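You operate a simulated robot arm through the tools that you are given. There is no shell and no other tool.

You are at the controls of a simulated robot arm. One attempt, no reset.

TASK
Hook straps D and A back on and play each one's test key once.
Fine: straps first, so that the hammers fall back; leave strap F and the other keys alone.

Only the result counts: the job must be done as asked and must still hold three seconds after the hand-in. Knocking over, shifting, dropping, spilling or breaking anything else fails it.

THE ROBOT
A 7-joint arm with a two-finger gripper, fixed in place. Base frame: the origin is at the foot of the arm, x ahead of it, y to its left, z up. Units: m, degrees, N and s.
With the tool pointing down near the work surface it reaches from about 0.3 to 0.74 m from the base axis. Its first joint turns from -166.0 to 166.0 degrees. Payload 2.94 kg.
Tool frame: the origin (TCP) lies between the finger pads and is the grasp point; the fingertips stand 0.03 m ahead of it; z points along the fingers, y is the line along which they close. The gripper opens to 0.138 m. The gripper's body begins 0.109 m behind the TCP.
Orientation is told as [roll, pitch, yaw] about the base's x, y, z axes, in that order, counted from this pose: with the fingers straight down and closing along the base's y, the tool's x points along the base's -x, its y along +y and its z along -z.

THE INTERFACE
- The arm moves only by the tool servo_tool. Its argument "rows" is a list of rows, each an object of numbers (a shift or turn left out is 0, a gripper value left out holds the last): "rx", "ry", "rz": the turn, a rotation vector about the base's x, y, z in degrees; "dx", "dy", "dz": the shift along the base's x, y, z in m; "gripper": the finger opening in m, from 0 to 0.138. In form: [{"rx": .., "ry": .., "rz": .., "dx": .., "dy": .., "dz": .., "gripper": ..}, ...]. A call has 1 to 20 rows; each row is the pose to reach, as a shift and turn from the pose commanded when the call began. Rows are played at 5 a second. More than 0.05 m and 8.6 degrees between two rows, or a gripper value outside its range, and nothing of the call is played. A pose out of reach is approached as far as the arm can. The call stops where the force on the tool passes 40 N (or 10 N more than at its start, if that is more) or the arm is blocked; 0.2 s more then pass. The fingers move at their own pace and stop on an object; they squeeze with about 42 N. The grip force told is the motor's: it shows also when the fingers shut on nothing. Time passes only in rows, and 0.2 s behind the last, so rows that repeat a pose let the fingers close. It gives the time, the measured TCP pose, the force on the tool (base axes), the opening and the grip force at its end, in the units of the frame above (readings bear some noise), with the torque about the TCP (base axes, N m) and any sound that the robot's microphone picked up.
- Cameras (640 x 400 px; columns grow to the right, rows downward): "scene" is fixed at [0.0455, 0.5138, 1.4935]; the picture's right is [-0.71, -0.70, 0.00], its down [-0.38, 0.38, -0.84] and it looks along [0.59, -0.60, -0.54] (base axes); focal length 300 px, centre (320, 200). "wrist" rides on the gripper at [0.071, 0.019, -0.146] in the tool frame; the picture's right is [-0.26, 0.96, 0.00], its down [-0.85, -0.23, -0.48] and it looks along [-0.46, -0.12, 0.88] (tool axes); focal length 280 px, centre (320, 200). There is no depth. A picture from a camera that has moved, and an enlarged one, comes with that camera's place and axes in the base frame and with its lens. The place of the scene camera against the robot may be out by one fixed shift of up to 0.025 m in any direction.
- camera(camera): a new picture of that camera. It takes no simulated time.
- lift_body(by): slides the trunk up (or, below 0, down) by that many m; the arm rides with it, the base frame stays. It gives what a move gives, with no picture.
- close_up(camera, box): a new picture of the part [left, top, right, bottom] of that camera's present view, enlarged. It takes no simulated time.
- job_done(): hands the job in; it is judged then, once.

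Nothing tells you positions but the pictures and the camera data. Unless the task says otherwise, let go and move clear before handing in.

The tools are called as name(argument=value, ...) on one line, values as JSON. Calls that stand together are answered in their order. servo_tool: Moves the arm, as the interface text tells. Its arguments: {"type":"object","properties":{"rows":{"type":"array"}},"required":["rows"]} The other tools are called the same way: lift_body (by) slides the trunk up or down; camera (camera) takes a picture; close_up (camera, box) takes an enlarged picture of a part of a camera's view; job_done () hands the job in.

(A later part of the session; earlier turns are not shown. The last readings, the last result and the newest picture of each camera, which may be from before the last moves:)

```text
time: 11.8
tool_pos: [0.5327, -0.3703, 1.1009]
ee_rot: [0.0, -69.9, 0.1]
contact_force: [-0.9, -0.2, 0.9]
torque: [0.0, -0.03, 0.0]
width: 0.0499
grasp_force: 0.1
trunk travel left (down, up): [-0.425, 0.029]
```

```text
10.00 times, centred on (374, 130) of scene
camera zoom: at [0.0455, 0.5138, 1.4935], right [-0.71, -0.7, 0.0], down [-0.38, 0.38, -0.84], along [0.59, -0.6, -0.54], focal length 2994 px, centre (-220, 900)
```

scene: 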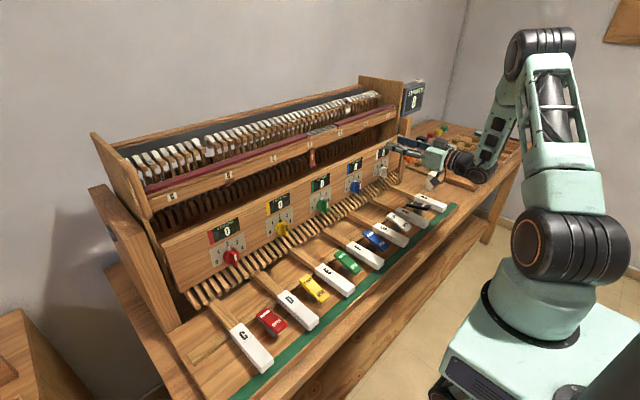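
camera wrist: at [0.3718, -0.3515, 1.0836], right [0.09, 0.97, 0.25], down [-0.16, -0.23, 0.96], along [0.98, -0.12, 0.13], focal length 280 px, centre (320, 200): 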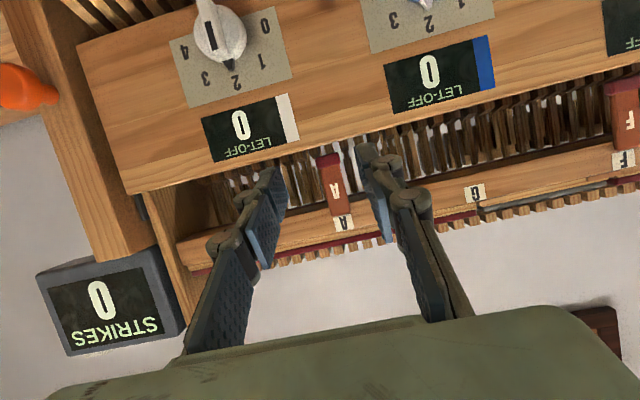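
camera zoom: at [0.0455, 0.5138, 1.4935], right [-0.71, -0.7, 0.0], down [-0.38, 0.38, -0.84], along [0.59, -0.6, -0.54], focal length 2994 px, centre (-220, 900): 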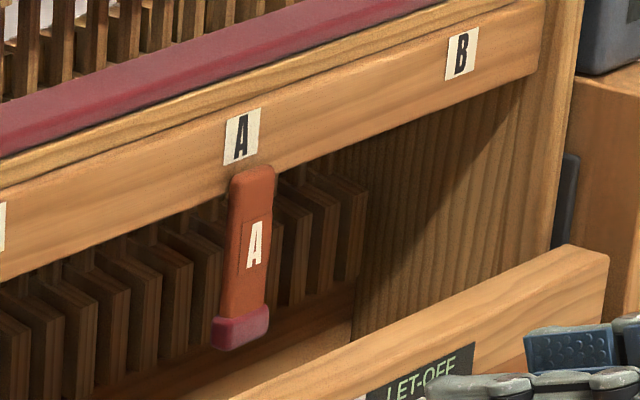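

Strap A hangs like F's and its hammer has fallen back into the row. Strap D should be near y≈0.197; I travel there in front of the board.

servo_tool(rows=[{"dx": -0.02, "dy": 0.01}, {"dx": -0.04, "dy": 0.05}, {"dx": -0.05, "dy": 0.095}, {"dx": -0.05, "dy": 0.14}, {"dx": -0.05, "dy": 0.185}, {"dx": -0.05, "dy": 0.23}, {"dx": -0.05, "dy": 0.275}, {"dx": -0.05, "dy": 0.32}, {"dx": -0.05, "dy": 0.365}, {"dx": -0.05, "dy": 0.41}, {"dx": -0.05, "dy": 0.455}, {"dx": -0.05, "dy": 0.5, "ry": -5}, {"dx": -0.05, "dy": 0.54, "ry": -10}, {"dx": -0.03, "dy": 0.568, "ry": -15, "dz": 0.004}, {"dx": 0, "dy": 0.568, "ry": -20, "dz": 0.008}, {"dx": 0, "dy": 0.568, "ry": -20, "dz": 0.008}])

camera(camera="wrist")

close_up(camera="wrist", box=[256, 80, 400, 170])

camera(camera="scene")

```text
time: 15.4
tool_pos: [0.5473, 0.1664, 1.1187]
ee_rot: [37.7, -88.9, -43.3]
contact_force: [0.7, -0.1, 0.4]
torque: [-0.03, 0.01, 0.01]
width: 0.05
grasp_force: 0.1
out of reach, approached as far as the arm can: row 6, 7, 8, 9, 10, 11, 12, 13, 15, 16
trunk travel left (down, up): [-0.425, 0.029]
stopped in row 16: the arm was blocked; the commanded pose is now the measured one
```

```text
taken
camera wrist: at [0.4021, 0.2003, 1.0483], right [0.1, 0.96, 0.27], down [-0.49, -0.19, 0.85], along [0.87, -0.22, 0.45], focal length 280 px, centre (320, 200)
```

wrist: 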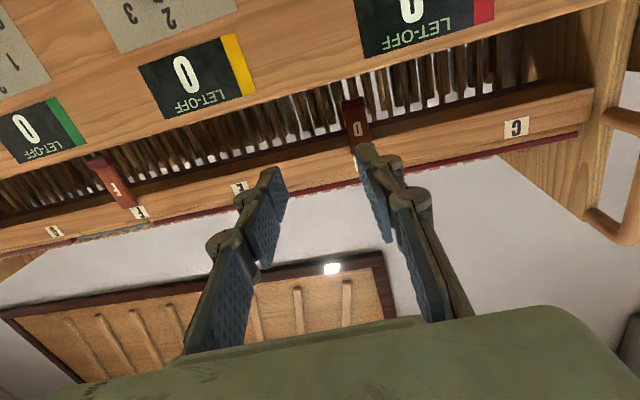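

```text
4.44 times, centred on (328, 125) of wrist
camera zoom: at [0.4021, 0.2003, 1.0483], right [0.1, 0.96, 0.27], down [-0.49, -0.19, 0.85], along [0.87, -0.22, 0.45], focal length 1246 px, centre (284, 533)
```

zoom: 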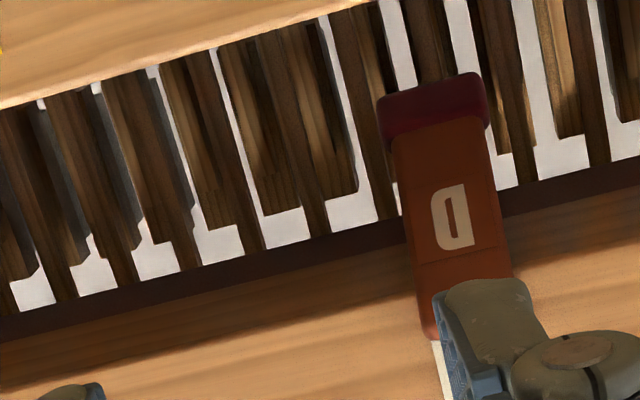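

```text
taken
```

scene: 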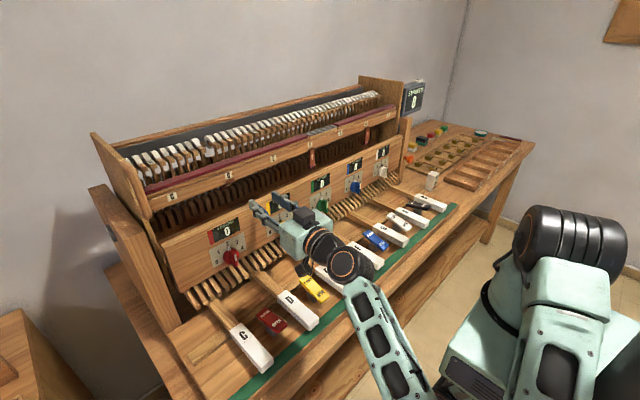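

The arm is close to its folding limit here (r≈0.57), so the hand stopped slightly short and yawed about 6°. I extend further forward, where reach is easier, and straighten the yaw.

servo_tool(rows=[{"dx": 0.015, "dy": 0.006, "rz": 1.5, "dz": -0.003}, {"dx": 0.03, "dy": 0.012, "rz": 3, "dz": -0.006}, {"dx": 0.045, "dy": 0.018, "rz": 4.5, "dz": -0.01}, {"dx": 0.06, "dy": 0.024, "rz": 6, "dz": -0.01}, {"dx": 0.06, "dy": 0.024, "rz": 6, "dz": -0.01}])

camera(camera="wrist")

close_up(camera="wrist", box=[240, 100, 400, 200])

camera(camera="scene")

```text
time: 16.6
tool_pos: [0.6048, 0.2097, 1.1281]
ee_rot: [20.9, -88.1, -21.1]
contact_force: [0.3, 0.4, -0.3]
torque: [0.03, -0.02, -0.01]
width: 0.0501
grasp_force: 0.0
out of reach, approached as far as the arm can: row 1, 2, 3, 4, 5
trunk travel left (down, up): [-0.425, 0.029]
```

```text
taken
camera wrist: at [0.4547, 0.2292, 1.0605], right [0.01, 0.96, 0.27], down [-0.45, -0.24, 0.86], along [0.89, -0.13, 0.43], focal length 280 px, centre (320, 200)
```

wrist: 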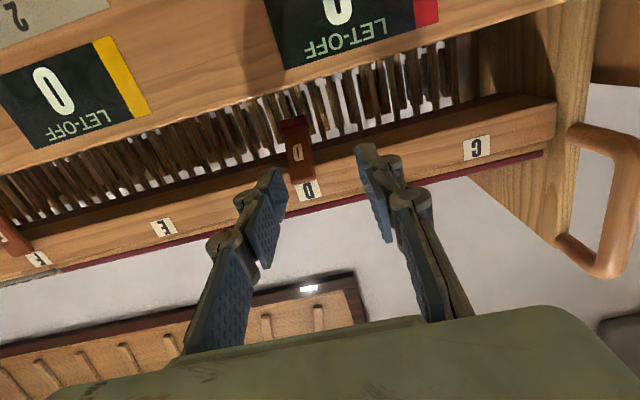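

```text
4.00 times, centred on (320, 150) of wrist
camera zoom: at [0.4547, 0.2292, 1.0605], right [0.01, 0.96, 0.27], down [-0.45, -0.24, 0.86], along [0.89, -0.13, 0.43], focal length 1122 px, centre (320, 400)
```

zoom: 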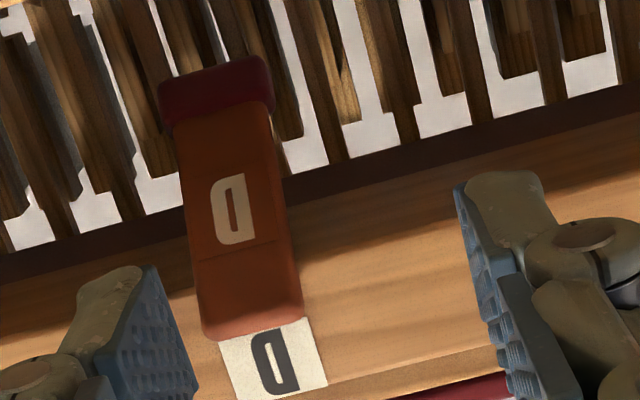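

```text
taken
```

scene: 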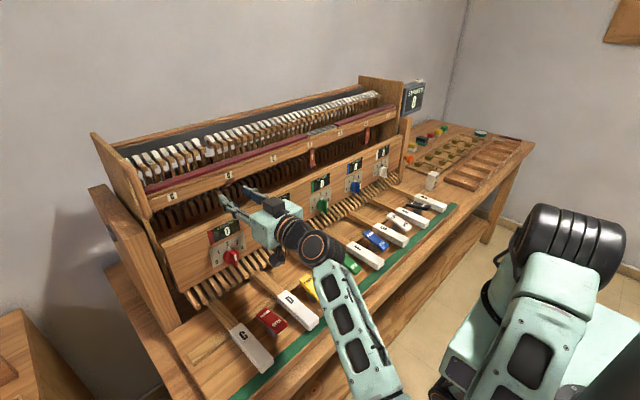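

The elbow has swung low and the arm can't come down to 1.11 from this posture. I lift up and back to a fingers-down pose like the start so that the elbow comes up again, then approach D anew.

servo_tool(rows=[{"dx": -0.02, "dz": 0.025}, {"dx": -0.04, "dz": 0.05, "ry": 5}, {"dx": -0.06, "dz": 0.075, "ry": 12}, {"dx": -0.075, "dz": 0.1, "ry": 19}, {"dx": -0.09, "dz": 0.12, "ry": 26}, {"dx": -0.105, "dz": 0.14, "ry": 33}, {"dx": -0.12, "dz": 0.155, "ry": 40}, {"dx": -0.13, "dz": 0.165, "ry": 47}, {"dx": -0.14, "dz": 0.17, "ry": 54}, {"dx": -0.15, "dz": 0.175, "ry": 61}, {"dx": -0.16, "dz": 0.175, "ry": 68}, {"dx": -0.165, "dz": 0.175, "ry": 75}, {"dx": -0.17, "dz": 0.175, "ry": 82}, {"dx": -0.17, "dz": 0.175, "ry": 88}, {"dx": -0.17, "dz": 0.175, "ry": 88}])

camera(camera="scene")

```text
time: 19.8
tool_pos: [0.4358, 0.2117, 1.3012]
ee_rot: [0.6, -1.1, -0.7]
contact_force: [-0.6, -0.4, -0.5]
torque: [0.0, 0.0, 0.01]
width: 0.05
grasp_force: 0.1
trunk travel left (down, up): [-0.425, 0.029]
```

```text
taken
```

scene: 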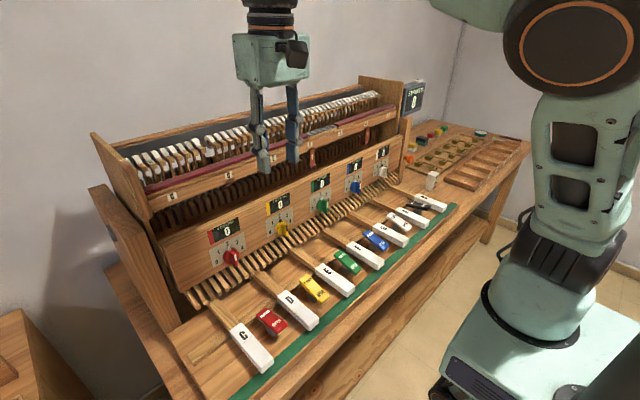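

The elbow is up again. I approach D from above, tilting forward while staying at larger radius, and view it from in front.

servo_tool(rows=[{"ry": -7.5, "dx": 0.01, "dy": -0.002, "dz": -0.01}, {"ry": -15, "dx": 0.02, "dy": -0.004, "dz": -0.02}, {"ry": -22.5, "dx": 0.03, "dy": -0.006, "dz": -0.035}, {"ry": -30, "dx": 0.04, "dy": -0.008, "dz": -0.05}, {"ry": -37.5, "dx": 0.055, "dy": -0.01, "dz": -0.065}, {"ry": -45, "dx": 0.07, "dy": -0.012, "dz": -0.08}, {"ry": -52.5, "dx": 0.085, "dy": -0.013, "dz": -0.095}, {"ry": -60, "dx": 0.1, "dy": -0.014, "dz": -0.115}, {"ry": -67.5, "dx": 0.12, "dy": -0.014, "dz": -0.14}, {"ry": -74, "dx": 0.14, "dy": -0.014, "dz": -0.165}, {"ry": -81, "dx": 0.16, "dy": -0.014, "dz": -0.19}, {"ry": -81, "dx": 0.16, "dy": -0.014, "dz": -0.19}])

camera(camera="wrist")

close_up(camera="wrist", box=[240, 100, 400, 200])

camera(camera="scene")

```text
time: 20.7
tool_pos: [0.5014, 0.1091, 1.2558]
ee_rot: [0.8, -26.1, -12.4]
contact_force: [-0.4, 1.2, 0.3]
torque: [-0.02, -0.07, -0.02]
width: 0.05
grasp_force: 0.0
trunk travel left (down, up): [-0.425, 0.029]
stopped in row 4: the arm was blocked; the commanded pose is now the measured one
```

```text
taken
camera wrist: at [0.3789, 0.1538, 1.3537], right [0.43, 0.89, 0.13], down [0.49, -0.35, 0.8], along [0.76, -0.28, -0.59], focal length 280 px, centre (320, 200)
```

wrist: 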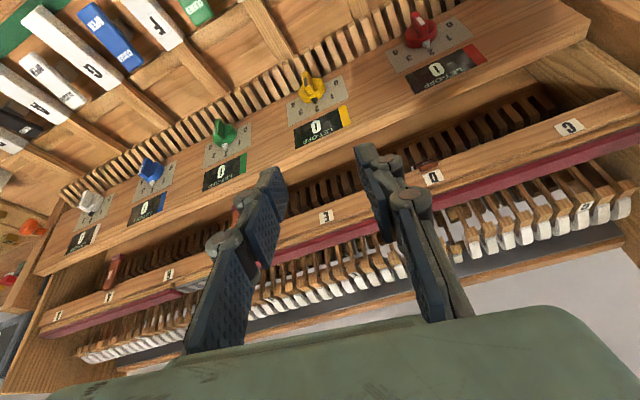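

```text
4.00 times, centred on (320, 150) of wrist
camera zoom: at [0.3789, 0.1538, 1.3537], right [0.43, 0.89, 0.13], down [0.49, -0.35, 0.8], along [0.76, -0.28, -0.59], focal length 1122 px, centre (320, 400)
```

zoom: 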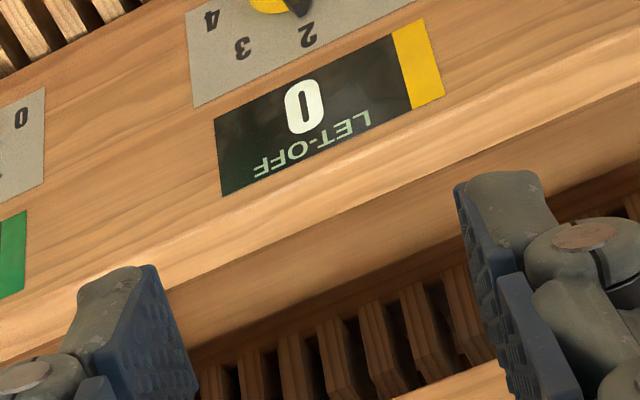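

```text
taken
```

scene: 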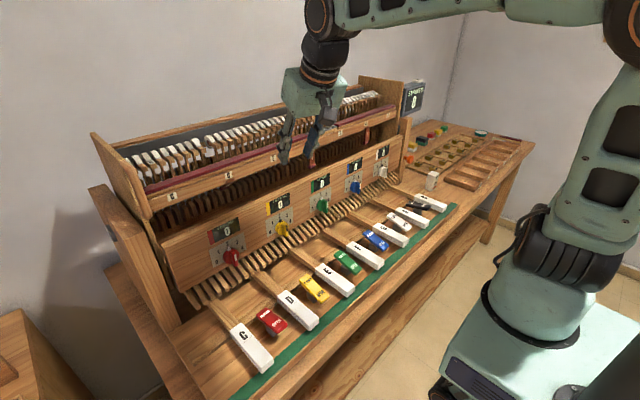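

The arm re-postured (elbow now up and to the side) and the move halted midway without contact. I correct yaw and position in small steps from here.

servo_tool(rows=[{"rz": 2, "dy": 0.012}, {"rz": 4, "dy": 0.026}, {"rz": 6, "dy": 0.04}, {"rz": 8, "dy": 0.054}, {"rz": 10, "dy": 0.068}, {"rz": 12.4, "dy": 0.085}, {"rz": 12.4, "dy": 0.085}, {"rz": 12.4, "dy": 0.085}])

camera(camera="scene")

```text
time: 22.5
tool_pos: [0.5029, 0.1968, 1.2566]
ee_rot: [-0.1, -26.4, 0.3]
contact_force: [-0.2, -0.8, -0.4]
torque: [0.03, -0.01, 0.04]
width: 0.0499
grasp_force: 0.1
trunk travel left (down, up): [-0.425, 0.029]
```

```text
taken
```

scene: 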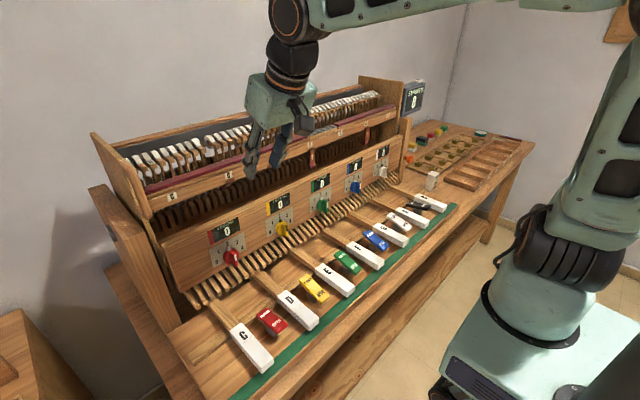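

Posture is good now. I continue tilting forward and descending, with a smooth slow path.

servo_tool(rows=[{"ry": -4, "dx": 0.008, "dz": -0.01}, {"ry": -8, "dx": 0.016, "dz": -0.02}, {"ry": -12, "dx": 0.024, "dz": -0.03}, {"ry": -16, "dx": 0.032, "dz": -0.04}, {"ry": -20, "dx": 0.038, "dz": -0.05}, {"ry": -25, "dx": 0.044, "dz": -0.06}, {"ry": -30, "dx": 0.05, "dz": -0.07}, {"ry": -35, "dx": 0.056, "dz": -0.08}, {"ry": -40, "dx": 0.062, "dz": -0.09}, {"ry": -44, "dx": 0.068, "dz": -0.1}, {"ry": -44, "dx": 0.07, "dz": -0.1}])

camera(camera="scene")

camera(camera="wrist")

```text
time: 24.9
tool_pos: [0.5702, 0.199, 1.1559]
ee_rot: [0.0, -70.4, 1.0]
contact_force: [0.2, -0.4, 0.0]
torque: [-0.01, 0.0, 0.0]
width: 0.0499
grasp_force: 0.0
trunk travel left (down, up): [-0.425, 0.029]
```

```text
taken
```

scene: 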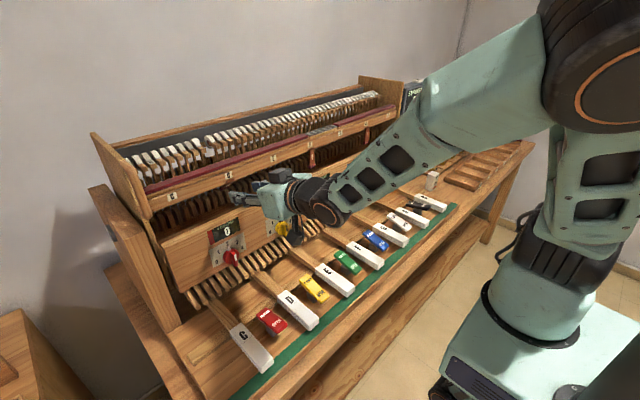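

```text
taken
camera wrist: at [0.4077, 0.2148, 1.137], right [0.07, 0.97, 0.25], down [-0.16, -0.23, 0.96], along [0.98, -0.11, 0.14], focal length 280 px, centre (320, 200)
```

wrist: 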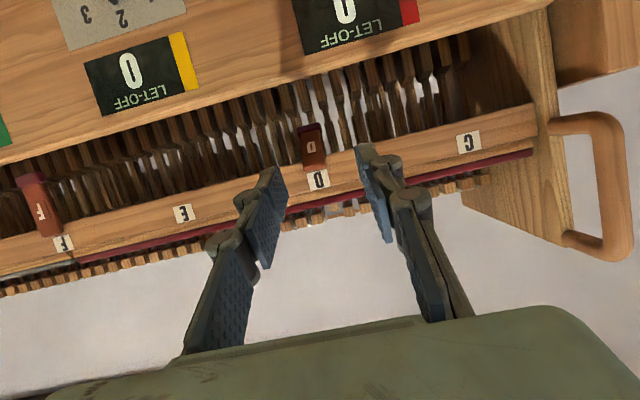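

Reach is fine in this posture. I level the tool further and lower to just outside the gap in front of D.

servo_tool(rows=[{"ry": -3, "dx": 0.008, "dz": -0.01}, {"ry": -6, "dx": 0.016, "dz": -0.02}, {"ry": -9, "dx": 0.024, "dz": -0.03}, {"ry": -13, "dx": 0.03, "dz": -0.04}, {"ry": -16, "dx": 0.032, "dz": -0.045}, {"ry": -16, "dx": 0.032, "dz": -0.045}])

camera(camera="wrist")

close_up(camera="wrist", box=[240, 100, 400, 200])

close_up(camera="scene", box=[190, 140, 310, 215])

```text
time: 26.3
tool_pos: [0.6021, 0.1967, 1.1123]
ee_rot: [-5.0, -86.3, 5.9]
contact_force: [0.0, 1.2, -0.1]
torque: [0.04, -0.01, 0.01]
width: 0.05
grasp_force: 0.1
trunk travel left (down, up): [-0.425, 0.029]
```

```text
taken
camera wrist: at [0.4502, 0.2134, 1.0489], right [0.0, 0.97, 0.26], down [-0.42, -0.23, 0.88], along [0.91, -0.11, 0.4], focal length 280 px, centre (320, 200)
```

wrist: 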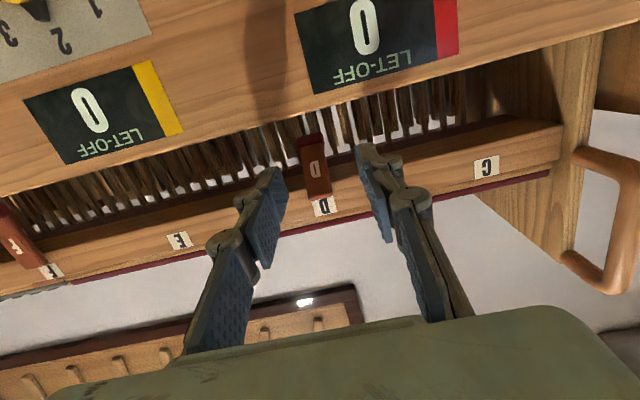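

```text
4.00 times, centred on (320, 150) of wrist
camera zoom: at [0.4502, 0.2134, 1.0489], right [0.0, 0.97, 0.26], down [-0.42, -0.23, 0.88], along [0.91, -0.11, 0.4], focal length 1122 px, centre (320, 400)
```

zoom: 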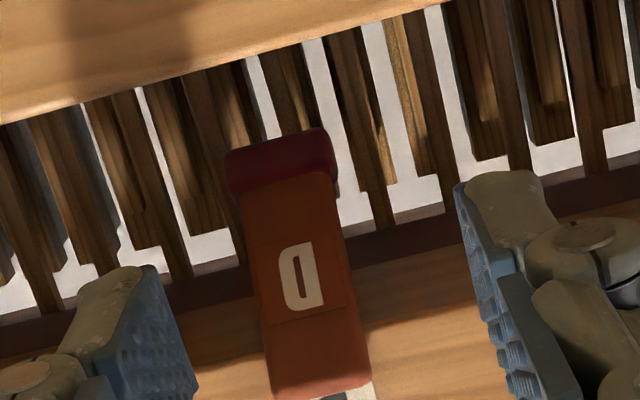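

```text
5.33 times, centred on (250, 178) of scene
camera zoom: at [0.0455, 0.5138, 1.4935], right [-0.71, -0.7, 0.0], down [-0.38, 0.38, -0.84], along [0.59, -0.6, -0.54], focal length 1597 px, centre (693, 320)
```

zoom: 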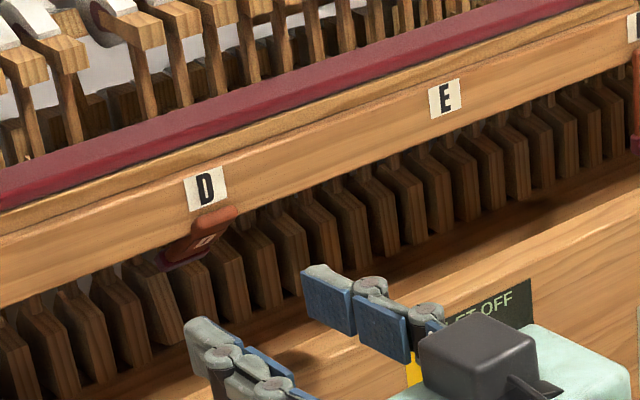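

Strap D lies at y≈0.190, same heights as A. I shift 6 mm right, level the tool, and slide in around it.

servo_tool(rows=[{"dx": 0.01, "dy": -0.003, "rz": -0.5, "ry": -1.5, "dz": -0.001}, {"dx": 0.025, "dy": -0.006, "rz": -1, "ry": -3, "dz": -0.003}, {"dx": 0.04, "dy": -0.006, "rz": -1, "ry": -3, "dz": -0.003}, {"dx": 0.055, "dy": -0.006, "rz": -1, "ry": -3, "dz": -0.003}, {"dx": 0.068, "dy": -0.006, "rz": -1, "ry": -3, "dz": -0.003}, {"dx": 0.078, "dy": -0.006, "rz": -1, "ry": -3, "dz": -0.003}, {"dx": 0.083, "dy": -0.006, "rz": -1, "ry": -3, "dz": -0.003}, {"dx": 0.083, "dy": -0.006, "rz": -1, "ry": -3, "dz": -0.003}])

camera(camera="wrist")

close_up(camera="scene", box=[190, 140, 310, 215])

```text
time: 28.1
tool_pos: [0.686, 0.1911, 1.1099]
ee_rot: [-28.0, -89.3, 28.0]
contact_force: [-0.8, 0.6, -0.2]
torque: [-0.02, 0.02, -0.04]
width: 0.0502
grasp_force: 0.0
trunk travel left (down, up): [-0.425, 0.029]
```

```text
taken
camera wrist: at [0.538, 0.2096, 1.0388], right [0.0, 0.97, 0.26], down [-0.47, -0.23, 0.86], along [0.88, -0.12, 0.45], focal length 280 px, centre (320, 200)
```

wrist: 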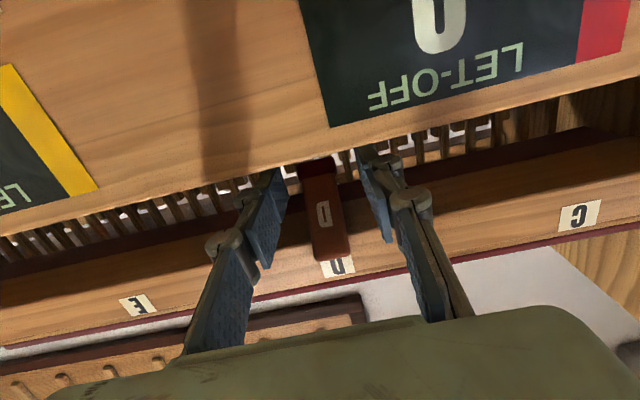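

```text
5.33 times, centred on (250, 178) of scene
camera zoom: at [0.0455, 0.5138, 1.4935], right [-0.71, -0.7, 0.0], down [-0.38, 0.38, -0.84], along [0.59, -0.6, -0.54], focal length 1597 px, centre (693, 320)
```

zoom: 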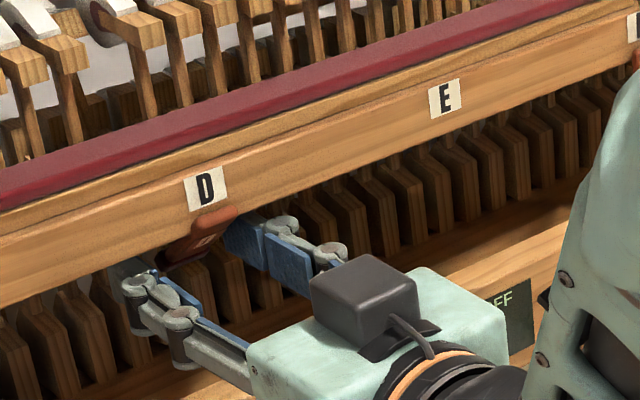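

Well placed around strap D, no contact. I close and check the grip.

servo_tool(rows=[{"gripper": 0.03}, {"gripper": 0.024}, {"gripper": 0.018}, {"gripper": 0.016}, {"gripper": 0.016}])

```text
time: 29.3
tool_pos: [0.6869, 0.1896, 1.1091]
ee_rot: [-25.1, -89.3, 25.1]
contact_force: [1.6, -3.3, 0.2]
torque: [0.1, 0.05, -0.15]
width: 0.0212
grasp_force: 45.0
trunk travel left (down, up): [-0.425, 0.029]
```

servo_tool(rows=[{"dx": -0.0025, "dz": -0.0016, "ry": 2}, {"dx": -0.0051, "dz": -0.0031, "ry": 4}, {"dx": -0.0079, "dz": -0.0043, "ry": 6}, {"dx": -0.0107, "dz": -0.0054, "ry": 8}, {"dx": -0.0137, "dz": -0.0061, "ry": 10}, {"dx": -0.0167, "dz": -0.0068, "ry": 12}, {"dx": -0.0199, "dz": -0.007, "ry": 14}, {"dx": -0.023, "dz": -0.0071, "ry": 16}, {"dx": -0.0262, "dz": -0.0068, "ry": 18}, {"dx": -0.0293, "dz": -0.0064, "ry": 20}])

close_up(camera="scene", box=[190, 140, 310, 215])

close_up(camera="wrist", box=[256, 130, 416, 290])

```text
time: 31.5
tool_pos: [0.6577, 0.1895, 1.0992]
ee_rot: [-0.8, -69.0, 1.0]
contact_force: [21.2, -7.5, -2.0]
torque: [0.25, 0.93, -0.11]
width: 0.021
grasp_force: 45.1
trunk travel left (down, up): [-0.425, 0.029]
```

```text
5.33 times, centred on (250, 178) of scene
camera zoom: at [0.0455, 0.5138, 1.4935], right [-0.71, -0.7, 0.0], down [-0.38, 0.38, -0.84], along [0.59, -0.6, -0.54], focal length 1597 px, centre (693, 320)
```

zoom: 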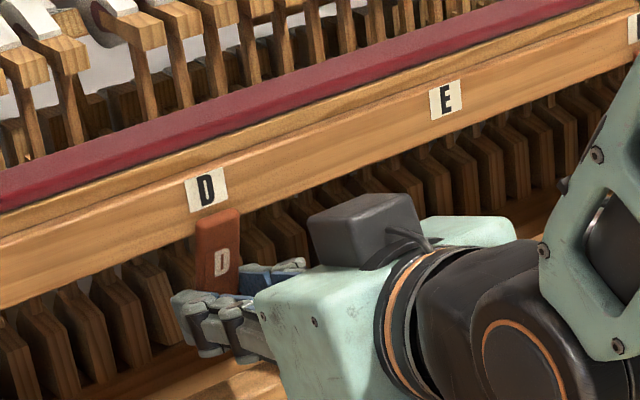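

```text
2.50 times, centred on (336, 210) of wrist
camera zoom: at [0.495, 0.2084, 1.0843], right [0.09, 0.97, 0.24], down [-0.14, -0.23, 0.96], along [0.99, -0.12, 0.11], focal length 701 px, centre (280, 175)
```

zoom: 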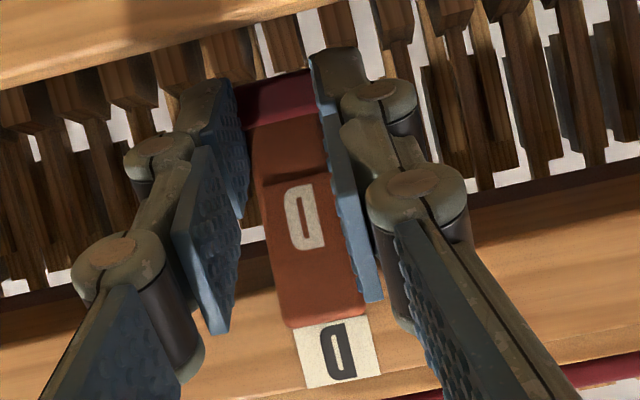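

Same result as with A at this point. I release in place and then look.

servo_tool(rows=[{"gripper": 0.03}, {"gripper": 0.045}, {"gripper": 0.05}, {"gripper": 0.05}])

close_up(camera="scene", box=[190, 140, 310, 215])

close_up(camera="wrist", box=[256, 130, 416, 290])

```text
time: 32.5
tool_pos: [0.6545, 0.1906, 1.1033]
ee_rot: [-0.9, -69.3, 1.1]
contact_force: [0.4, -0.4, -0.8]
torque: [0.03, 0.0, 0.0]
width: 0.0502
grasp_force: 0.0
trunk travel left (down, up): [-0.425, 0.029]
```

```text
5.33 times, centred on (250, 178) of scene
camera zoom: at [0.0455, 0.5138, 1.4935], right [-0.71, -0.7, 0.0], down [-0.38, 0.38, -0.84], along [0.59, -0.6, -0.54], focal length 1597 px, centre (693, 320)
```

zoom: 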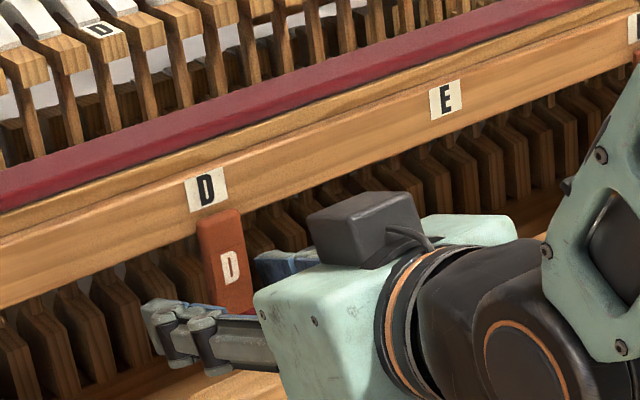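

```text
2.50 times, centred on (336, 210) of wrist
camera zoom: at [0.493, 0.2097, 1.0864], right [0.09, 0.97, 0.24], down [-0.15, -0.23, 0.96], along [0.99, -0.12, 0.12], focal length 701 px, centre (280, 175)
```

zoom: 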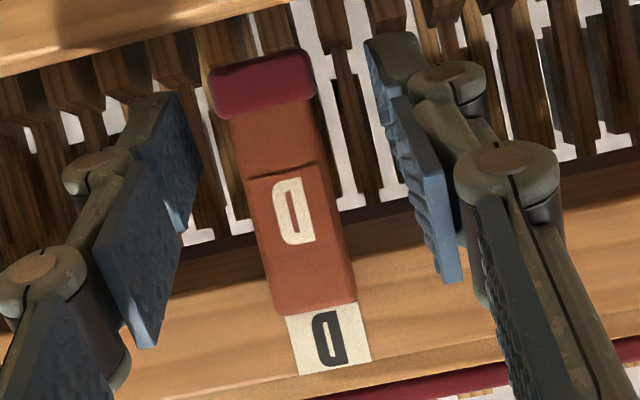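

Strap D now hangs vertical and the hammer marked D is back in its row. I back straight out, then rise and turn the fingers down for the keys.

servo_tool(rows=[{"dx": -0.02}, {"dx": -0.045}, {"dx": -0.07}, {"dx": -0.085, "dz": 0.02}, {"dx": -0.1, "dz": 0.04, "ry": 4}, {"dx": -0.11, "dz": 0.06, "ry": 9}, {"dx": -0.12, "dz": 0.08, "ry": 14}, {"dx": -0.13, "dz": 0.1, "ry": 20}, {"dx": -0.14, "dz": 0.12, "ry": 26}, {"dx": -0.145, "dz": 0.135, "ry": 32}, {"dx": -0.15, "dz": 0.15, "ry": 38}, {"dx": -0.15, "dz": 0.155, "ry": 43}, {"dx": -0.15, "dz": 0.155, "ry": 43}])

camera(camera="scene")

close_up(camera="scene", box=[100, 90, 260, 190])

```text
time: 35.3
tool_pos: [0.5071, 0.1917, 1.2571]
ee_rot: [-0.1, -26.3, 0.4]
contact_force: [0.4, -0.1, -0.2]
torque: [-0.04, 0.02, -0.03]
width: 0.05
grasp_force: 0.0
trunk travel left (down, up): [-0.425, 0.029]
```

```text
taken
```

scene: 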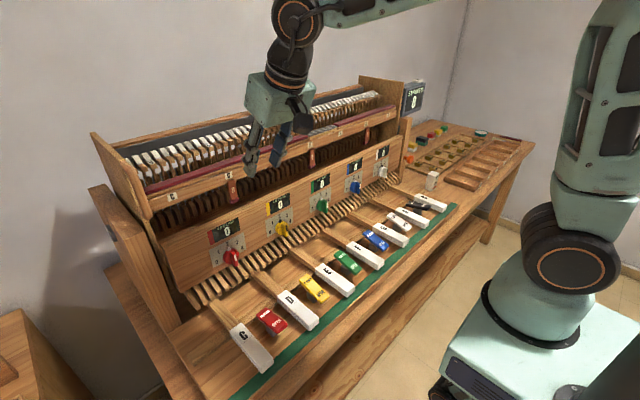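

```text
4.00 times, centred on (180, 140) of scene
camera zoom: at [0.0455, 0.5138, 1.4935], right [-0.71, -0.7, 0.0], down [-0.38, 0.38, -0.84], along [0.59, -0.6, -0.54], focal length 1198 px, centre (880, 440)
```

zoom: 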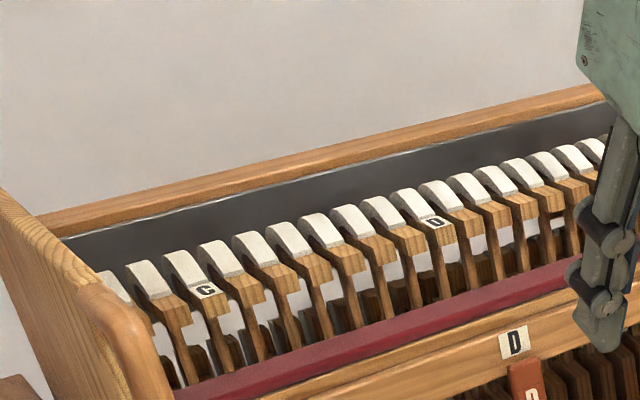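

Both hammers are in line now. Next I turn the fingers straight down, close them, and hover above key D.

servo_tool(rows=[{"ry": 3, "dx": -0.01, "gripper": 0.0}, {"ry": 7, "dx": -0.02}, {"ry": 11, "dx": -0.035}, {"ry": 15, "dx": -0.05, "dz": -0.005}, {"ry": 19, "dx": -0.065, "dz": -0.01}, {"ry": 23, "dx": -0.08, "dz": -0.015}, {"ry": 26.3, "dx": -0.095, "dz": -0.02}, {"ry": 26.3, "dx": -0.105, "dz": -0.03}, {"ry": 26.3, "dx": -0.105, "dz": -0.03}])

camera(camera="scene")

camera(camera="wrist")

```text
time: 37.3
tool_pos: [0.4019, 0.1918, 1.2272]
ee_rot: [0.1, 0.0, 0.3]
contact_force: [-0.1, 0.1, 1.0]
torque: [0.01, 0.02, 0.01]
width: 0.0
grasp_force: 28.5
trunk travel left (down, up): [-0.425, 0.029]
```

```text
taken
```

scene: 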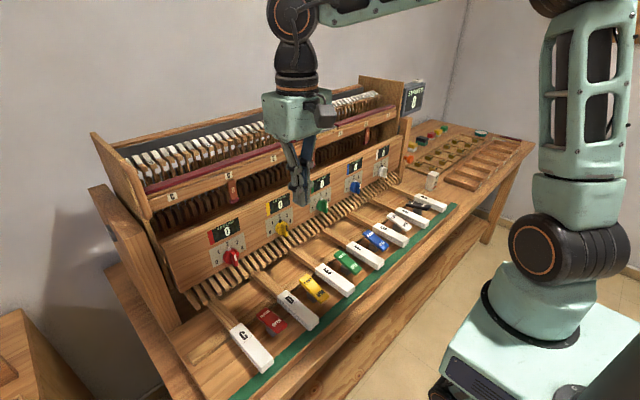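

```text
taken
camera wrist: at [0.3293, 0.2106, 1.3713], right [0.26, 0.97, 0.0], down [0.85, -0.23, 0.48], along [0.46, -0.12, -0.88], focal length 280 px, centre (320, 200)
```

wrist: 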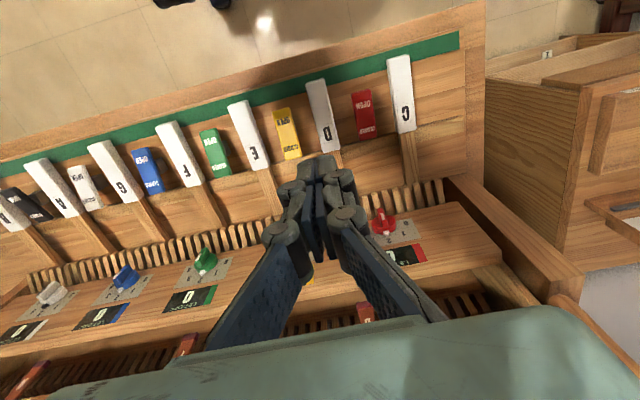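

close_up(camera="wrist", box=[240, 50, 432, 170])

close_up(camera="wrist", box=[0, 120, 160, 240])

close_up(camera="scene", box=[240, 255, 400, 355])

```text
3.33 times, centred on (336, 110) of wrist
camera zoom: at [0.3293, 0.2106, 1.3713], right [0.26, 0.97, 0.0], down [0.85, -0.23, 0.48], along [0.46, -0.12, -0.88], focal length 935 px, centre (267, 500)
```

zoom: 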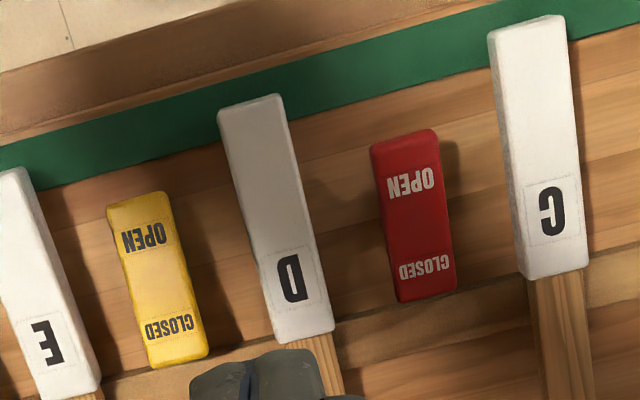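

```text
3.33 times, centred on (80, 180) of wrist
camera zoom: at [0.3293, 0.2106, 1.3713], right [0.26, 0.97, 0.0], down [0.85, -0.23, 0.48], along [0.46, -0.12, -0.88], focal length 935 px, centre (1120, 267)
```

zoom: 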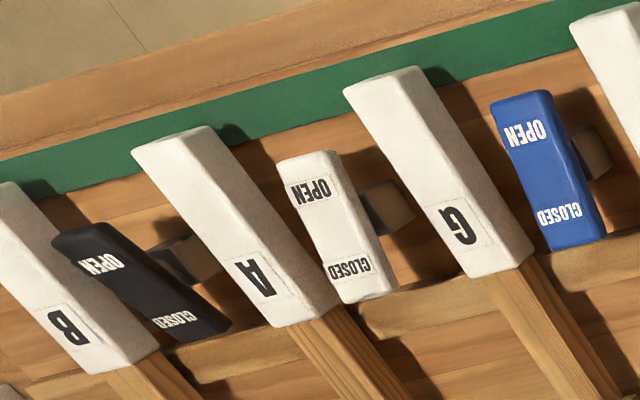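

```text
4.00 times, centred on (320, 305) of scene
camera zoom: at [0.0455, 0.5138, 1.4935], right [-0.71, -0.7, 0.0], down [-0.38, 0.38, -0.84], along [0.59, -0.6, -0.54], focal length 1198 px, centre (320, -220)
```

zoom: 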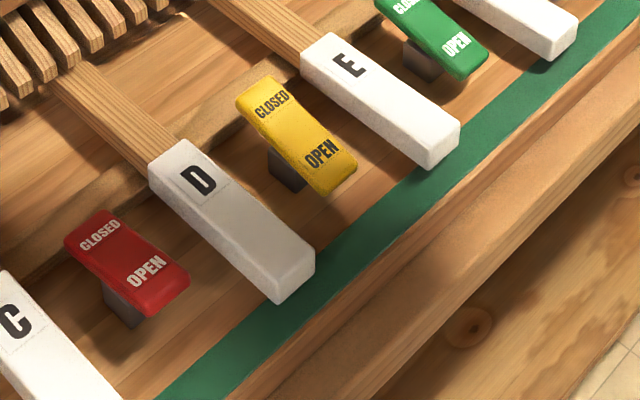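

Key tops are at z≈0.871: key D spans x 0.37–0.485 at y≈0.189, key A sits at y≈-0.370. I lower the trunk to bring the closed fingertips a little above key D.

servo_tool(rows=[{"dx": -0.005, "dy": -0.003}, {"dx": -0.005, "dy": -0.003}])

lift_body(by=-0.2)

camera(camera="scene")

```text
time: 37.9
tool_pos: [0.3961, 0.1899, 1.2266]
ee_rot: [0.1, 0.0, 0.4]
contact_force: [0.4, 0.3, 0.6]
torque: [0.02, -0.01, -0.02]
width: 0.0
grasp_force: 28.4
trunk travel left (down, up): [-0.425, 0.029]
```

```text
time: 40.1
tool_pos: [0.3961, 0.1892, 1.0268]
ee_rot: [0.0, -0.1, 0.4]
contact_force: [-0.4, -0.7, 1.0]
torque: [0.01, 0.0, 0.0]
width: 0.0
grasp_force: 28.5
trunk travel left (down, up): [-0.225, 0.229]
```

```text
taken
```

scene: 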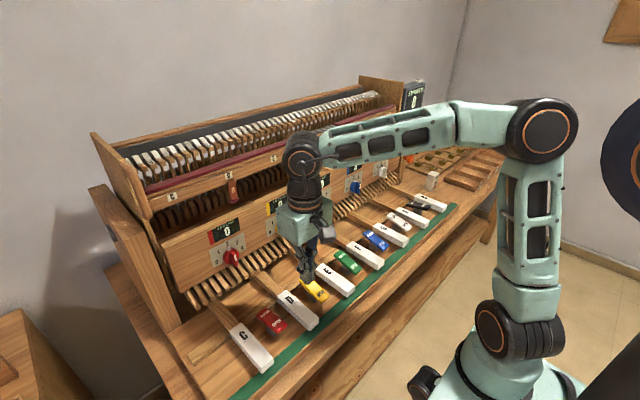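

lift_body(by=-0.09)

close_up(camera="scene", box=[230, 210, 390, 350])

camera(camera="wrist")

```text
time: 41.4
tool_pos: [0.3957, 0.1909, 0.9357]
ee_rot: [-0.1, -0.1, 0.4]
contact_force: [0.5, 0.0, -0.5]
torque: [0.0, 0.0, 0.0]
width: 0.0
grasp_force: 28.8
trunk travel left (down, up): [-0.135, 0.319]
```

```text
2.86 times, centred on (310, 280) of scene
camera zoom: at [0.0455, 0.5138, 1.4935], right [-0.71, -0.7, 0.0], down [-0.38, 0.38, -0.84], along [0.59, -0.6, -0.54], focal length 856 px, centre (349, -29)
```

zoom: 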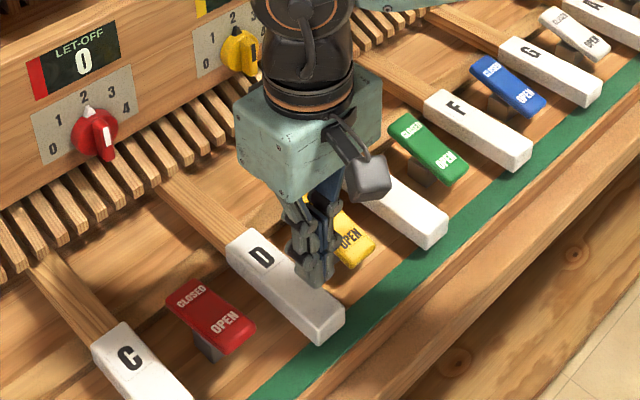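

```text
taken
camera wrist: at [0.3235, 0.2082, 1.0808], right [0.26, 0.97, 0.0], down [0.85, -0.23, 0.48], along [0.46, -0.12, -0.88], focal length 280 px, centre (320, 200)
```

wrist: 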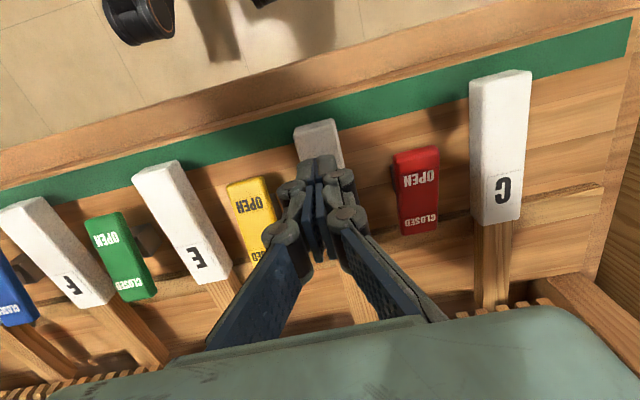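

The fingertips are right above the front of key D. I press down smoothly until the key bottoms or about 12 mm of travel.

servo_tool(rows=[{"dz": -0.015}, {"dz": -0.028}, {"dz": -0.034}, {"dz": -0.038}, {"dz": -0.042}, {"dz": -0.046}])

close_up(camera="scene", box=[230, 210, 390, 350])

close_up(camera="scene", box=[370, 70, 450, 130])

```text
time: 42.8
tool_pos: [0.3964, 0.1895, 0.8896]
ee_rot: [-0.1, -0.2, 0.3]
contact_force: [0.2, -0.6, 0.0]
torque: [0.0, -0.01, -0.03]
width: 0.0
grasp_force: 28.5
trunk travel left (down, up): [-0.135, 0.319]
heard: click
```

```text
2.86 times, centred on (310, 280) of scene
camera zoom: at [0.0455, 0.5138, 1.4935], right [-0.71, -0.7, 0.0], down [-0.38, 0.38, -0.84], along [0.59, -0.6, -0.54], focal length 856 px, centre (349, -29)
```

zoom: 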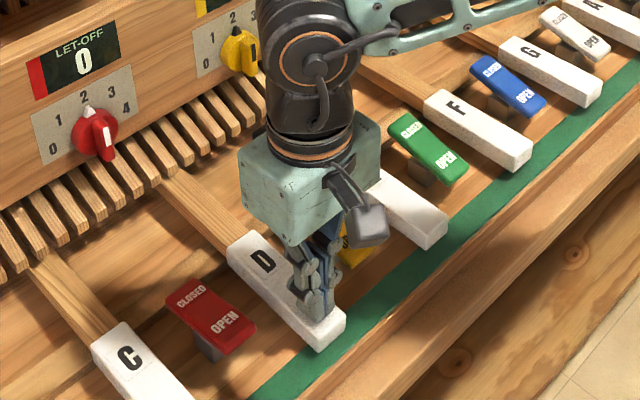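

```text
6.67 times, centred on (410, 100) of scene
camera zoom: at [0.0455, 0.5138, 1.4935], right [-0.71, -0.7, 0.0], down [-0.38, 0.38, -0.84], along [0.59, -0.6, -0.54], focal length 1996 px, centre (-280, 867)
```

zoom: 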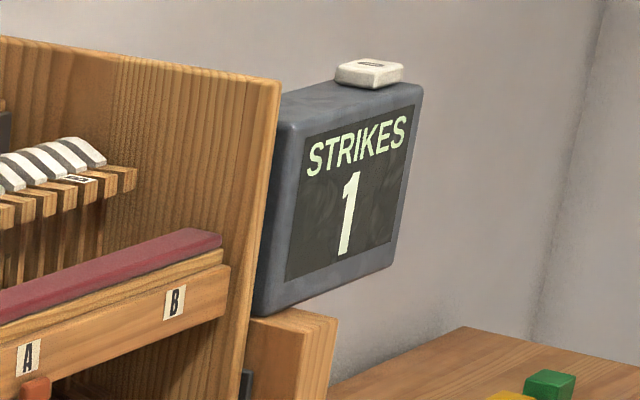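

A click was heard and the counter shows STRIKES 1. I lift off smoothly and rise above the keys.

servo_tool(rows=[{"dz": 0.01}, {"dz": 0.03}, {"dz": 0.06}, {"dz": 0.1}, {"dz": 0.13}, {"dz": 0.13}])

camera(camera="scene")

close_up(camera="scene", box=[370, 70, 450, 130])

```text
time: 44.1
tool_pos: [0.3953, 0.1866, 1.0195]
ee_rot: [0.2, 0.0, 0.2]
contact_force: [-0.4, 0.0, -0.8]
torque: [0.03, -0.01, -0.01]
width: 0.0003
grasp_force: 28.4
trunk travel left (down, up): [-0.135, 0.319]
```

```text
taken
```

scene: 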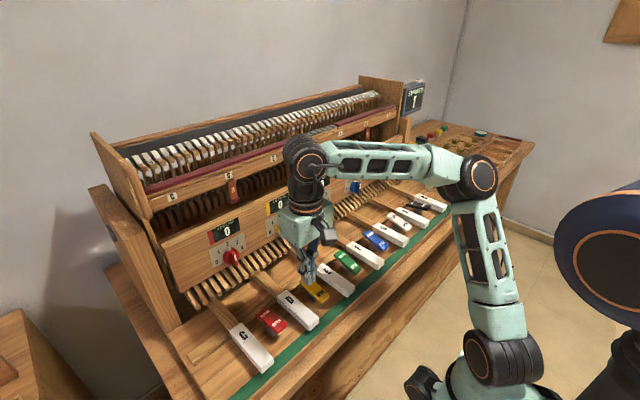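

```text
6.67 times, centred on (410, 100) of scene
camera zoom: at [0.0455, 0.5138, 1.4935], right [-0.71, -0.7, 0.0], down [-0.38, 0.38, -0.84], along [0.59, -0.6, -0.54], focal length 1996 px, centre (-280, 867)
```

zoom: 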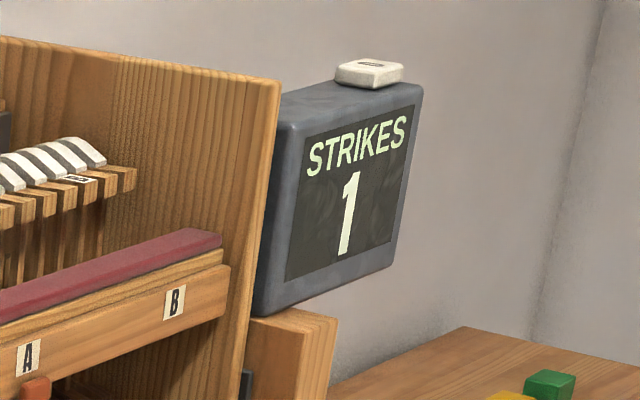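

Count stays at 1. I raise the trunk for clearance and carry the hand across to above key A.

lift_body(by=0.2)

servo_tool(rows=[{"dx": 0.01, "dy": -0.02}, {"dx": 0.02, "dy": -0.05}, {"dx": 0.03, "dy": -0.08}, {"dx": 0.03, "dy": -0.11}, {"dx": 0.03, "dy": -0.14}, {"dx": 0.03, "dy": -0.17}, {"dx": 0.03, "dy": -0.2}, {"dx": 0.03, "dy": -0.23}, {"dx": 0.03, "dy": -0.26}, {"dx": 0.03, "dy": -0.29}, {"dx": 0.03, "dy": -0.32}, {"dx": 0.03, "dy": -0.35}, {"dx": 0.03, "dy": -0.38}, {"dx": 0.03, "dy": -0.41}, {"dx": 0.025, "dy": -0.44}, {"dx": 0.02, "dy": -0.47}, {"dx": 0.015, "dy": -0.5}, {"dx": 0.005, "dy": -0.53}, {"dx": 0.0, "dy": -0.556}, {"dx": 0.0, "dy": -0.556}])

camera(camera="scene")

camera(camera="wrist")

```text
time: 46.3
tool_pos: [0.3948, 0.1876, 1.2204]
ee_rot: [0.0, -0.1, 0.4]
contact_force: [-1.1, 0.0, 0.0]
torque: [0.02, -0.01, 0.02]
width: 0.0
grasp_force: 28.4
trunk travel left (down, up): [-0.335, 0.119]
```

```text
time: 50.5
tool_pos: [0.3865, -0.3008, 1.1861]
ee_rot: [-0.1, -0.2, 0.2]
contact_force: [0.4, 0.1, 0.3]
torque: [0.0, 0.04, 0.0]
width: 0.0
grasp_force: 28.4
out of reach, approached as far as the arm can: row 16, 17, 18, 19, 20
trunk travel left (down, up): [-0.335, 0.119]
```

```text
taken
```

scene: 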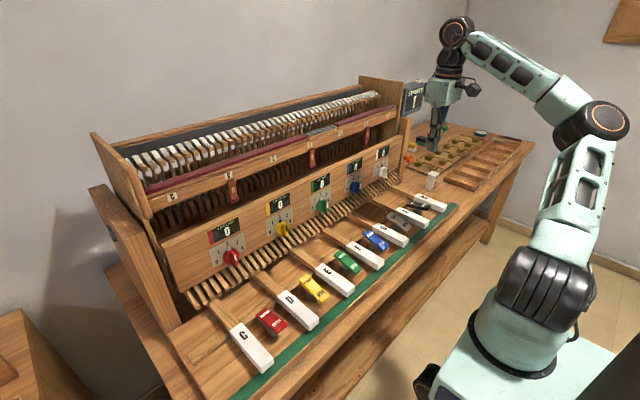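

```text
taken
camera wrist: at [0.3146, -0.281, 1.33], right [0.26, 0.97, 0.0], down [0.85, -0.23, 0.48], along [0.46, -0.12, -0.88], focal length 280 px, centre (320, 200)
```

wrist: 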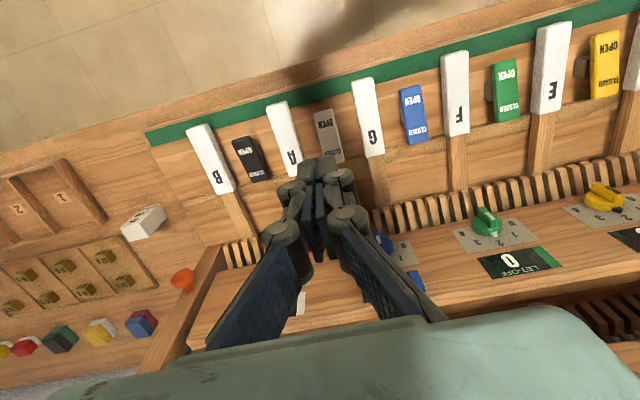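

The pose at this height is slightly out of reach; lower should be easier. I descend 0.1 m and see whether the hand reaches y≈-0.37.

servo_tool(rows=[{"dz": -0.03}, {"dz": -0.06}, {"dz": -0.09}, {"dz": -0.12}, {"dz": -0.12}])

camera(camera="scene")

```text
time: 51.7
tool_pos: [0.3908, -0.3037, 1.0674]
ee_rot: [0.0, 0.0, 0.3]
contact_force: [0.0, -0.7, 0.8]
torque: [0.0, -0.01, 0.03]
width: 0.0
grasp_force: 28.2
trunk travel left (down, up): [-0.335, 0.119]
```

```text
taken
```

scene: 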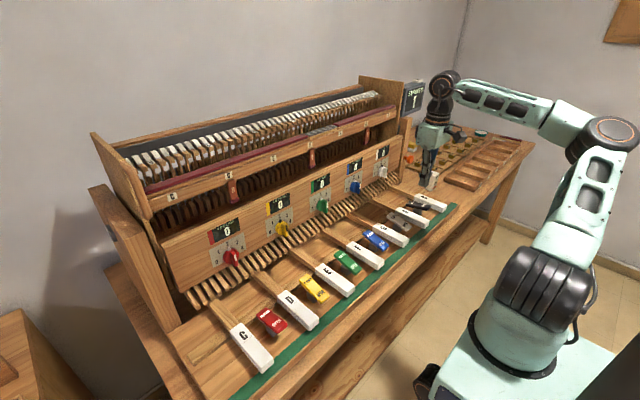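

Reachable here. I shift to directly above key A (x 0.395, y -0.370).

servo_tool(rows=[{"dx": 0.001, "dy": -0.018}, {"dx": 0.002, "dy": -0.036}, {"dx": 0.004, "dy": -0.054}, {"dx": 0.005, "dy": -0.066}, {"dx": 0.005, "dy": -0.066}])

camera(camera="wrist")

close_up(camera="scene", box=[360, 100, 520, 240])

```text
time: 52.9
tool_pos: [0.3928, -0.3443, 1.066]
ee_rot: [0.0, -0.1, 0.1]
contact_force: [0.2, 0.6, -0.5]
torque: [0.0, -0.02, 0.01]
width: 0.0
grasp_force: 28.3
out of reach, approached as far as the arm can: row 3, 4, 5
trunk travel left (down, up): [-0.335, 0.119]
```

```text
taken
camera wrist: at [0.3206, -0.325, 1.2094], right [0.26, 0.97, 0.0], down [0.85, -0.23, 0.48], along [0.46, -0.12, -0.88], focal length 280 px, centre (320, 200)
```

wrist: 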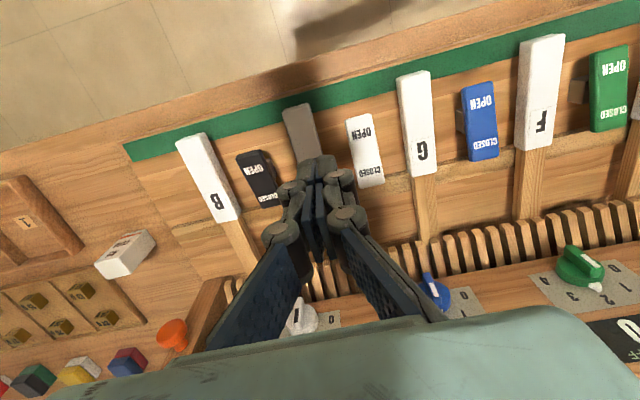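

```text
2.86 times, centred on (440, 170) of scene
camera zoom: at [0.0455, 0.5138, 1.4935], right [-0.71, -0.7, 0.0], down [-0.38, 0.38, -0.84], along [0.59, -0.6, -0.54], focal length 856 px, centre (-23, 286)
```

zoom: 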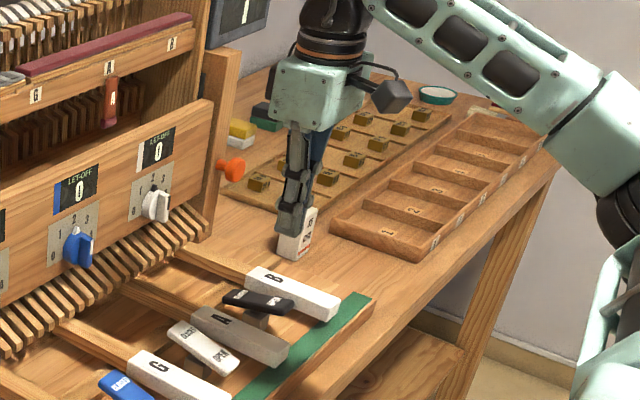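

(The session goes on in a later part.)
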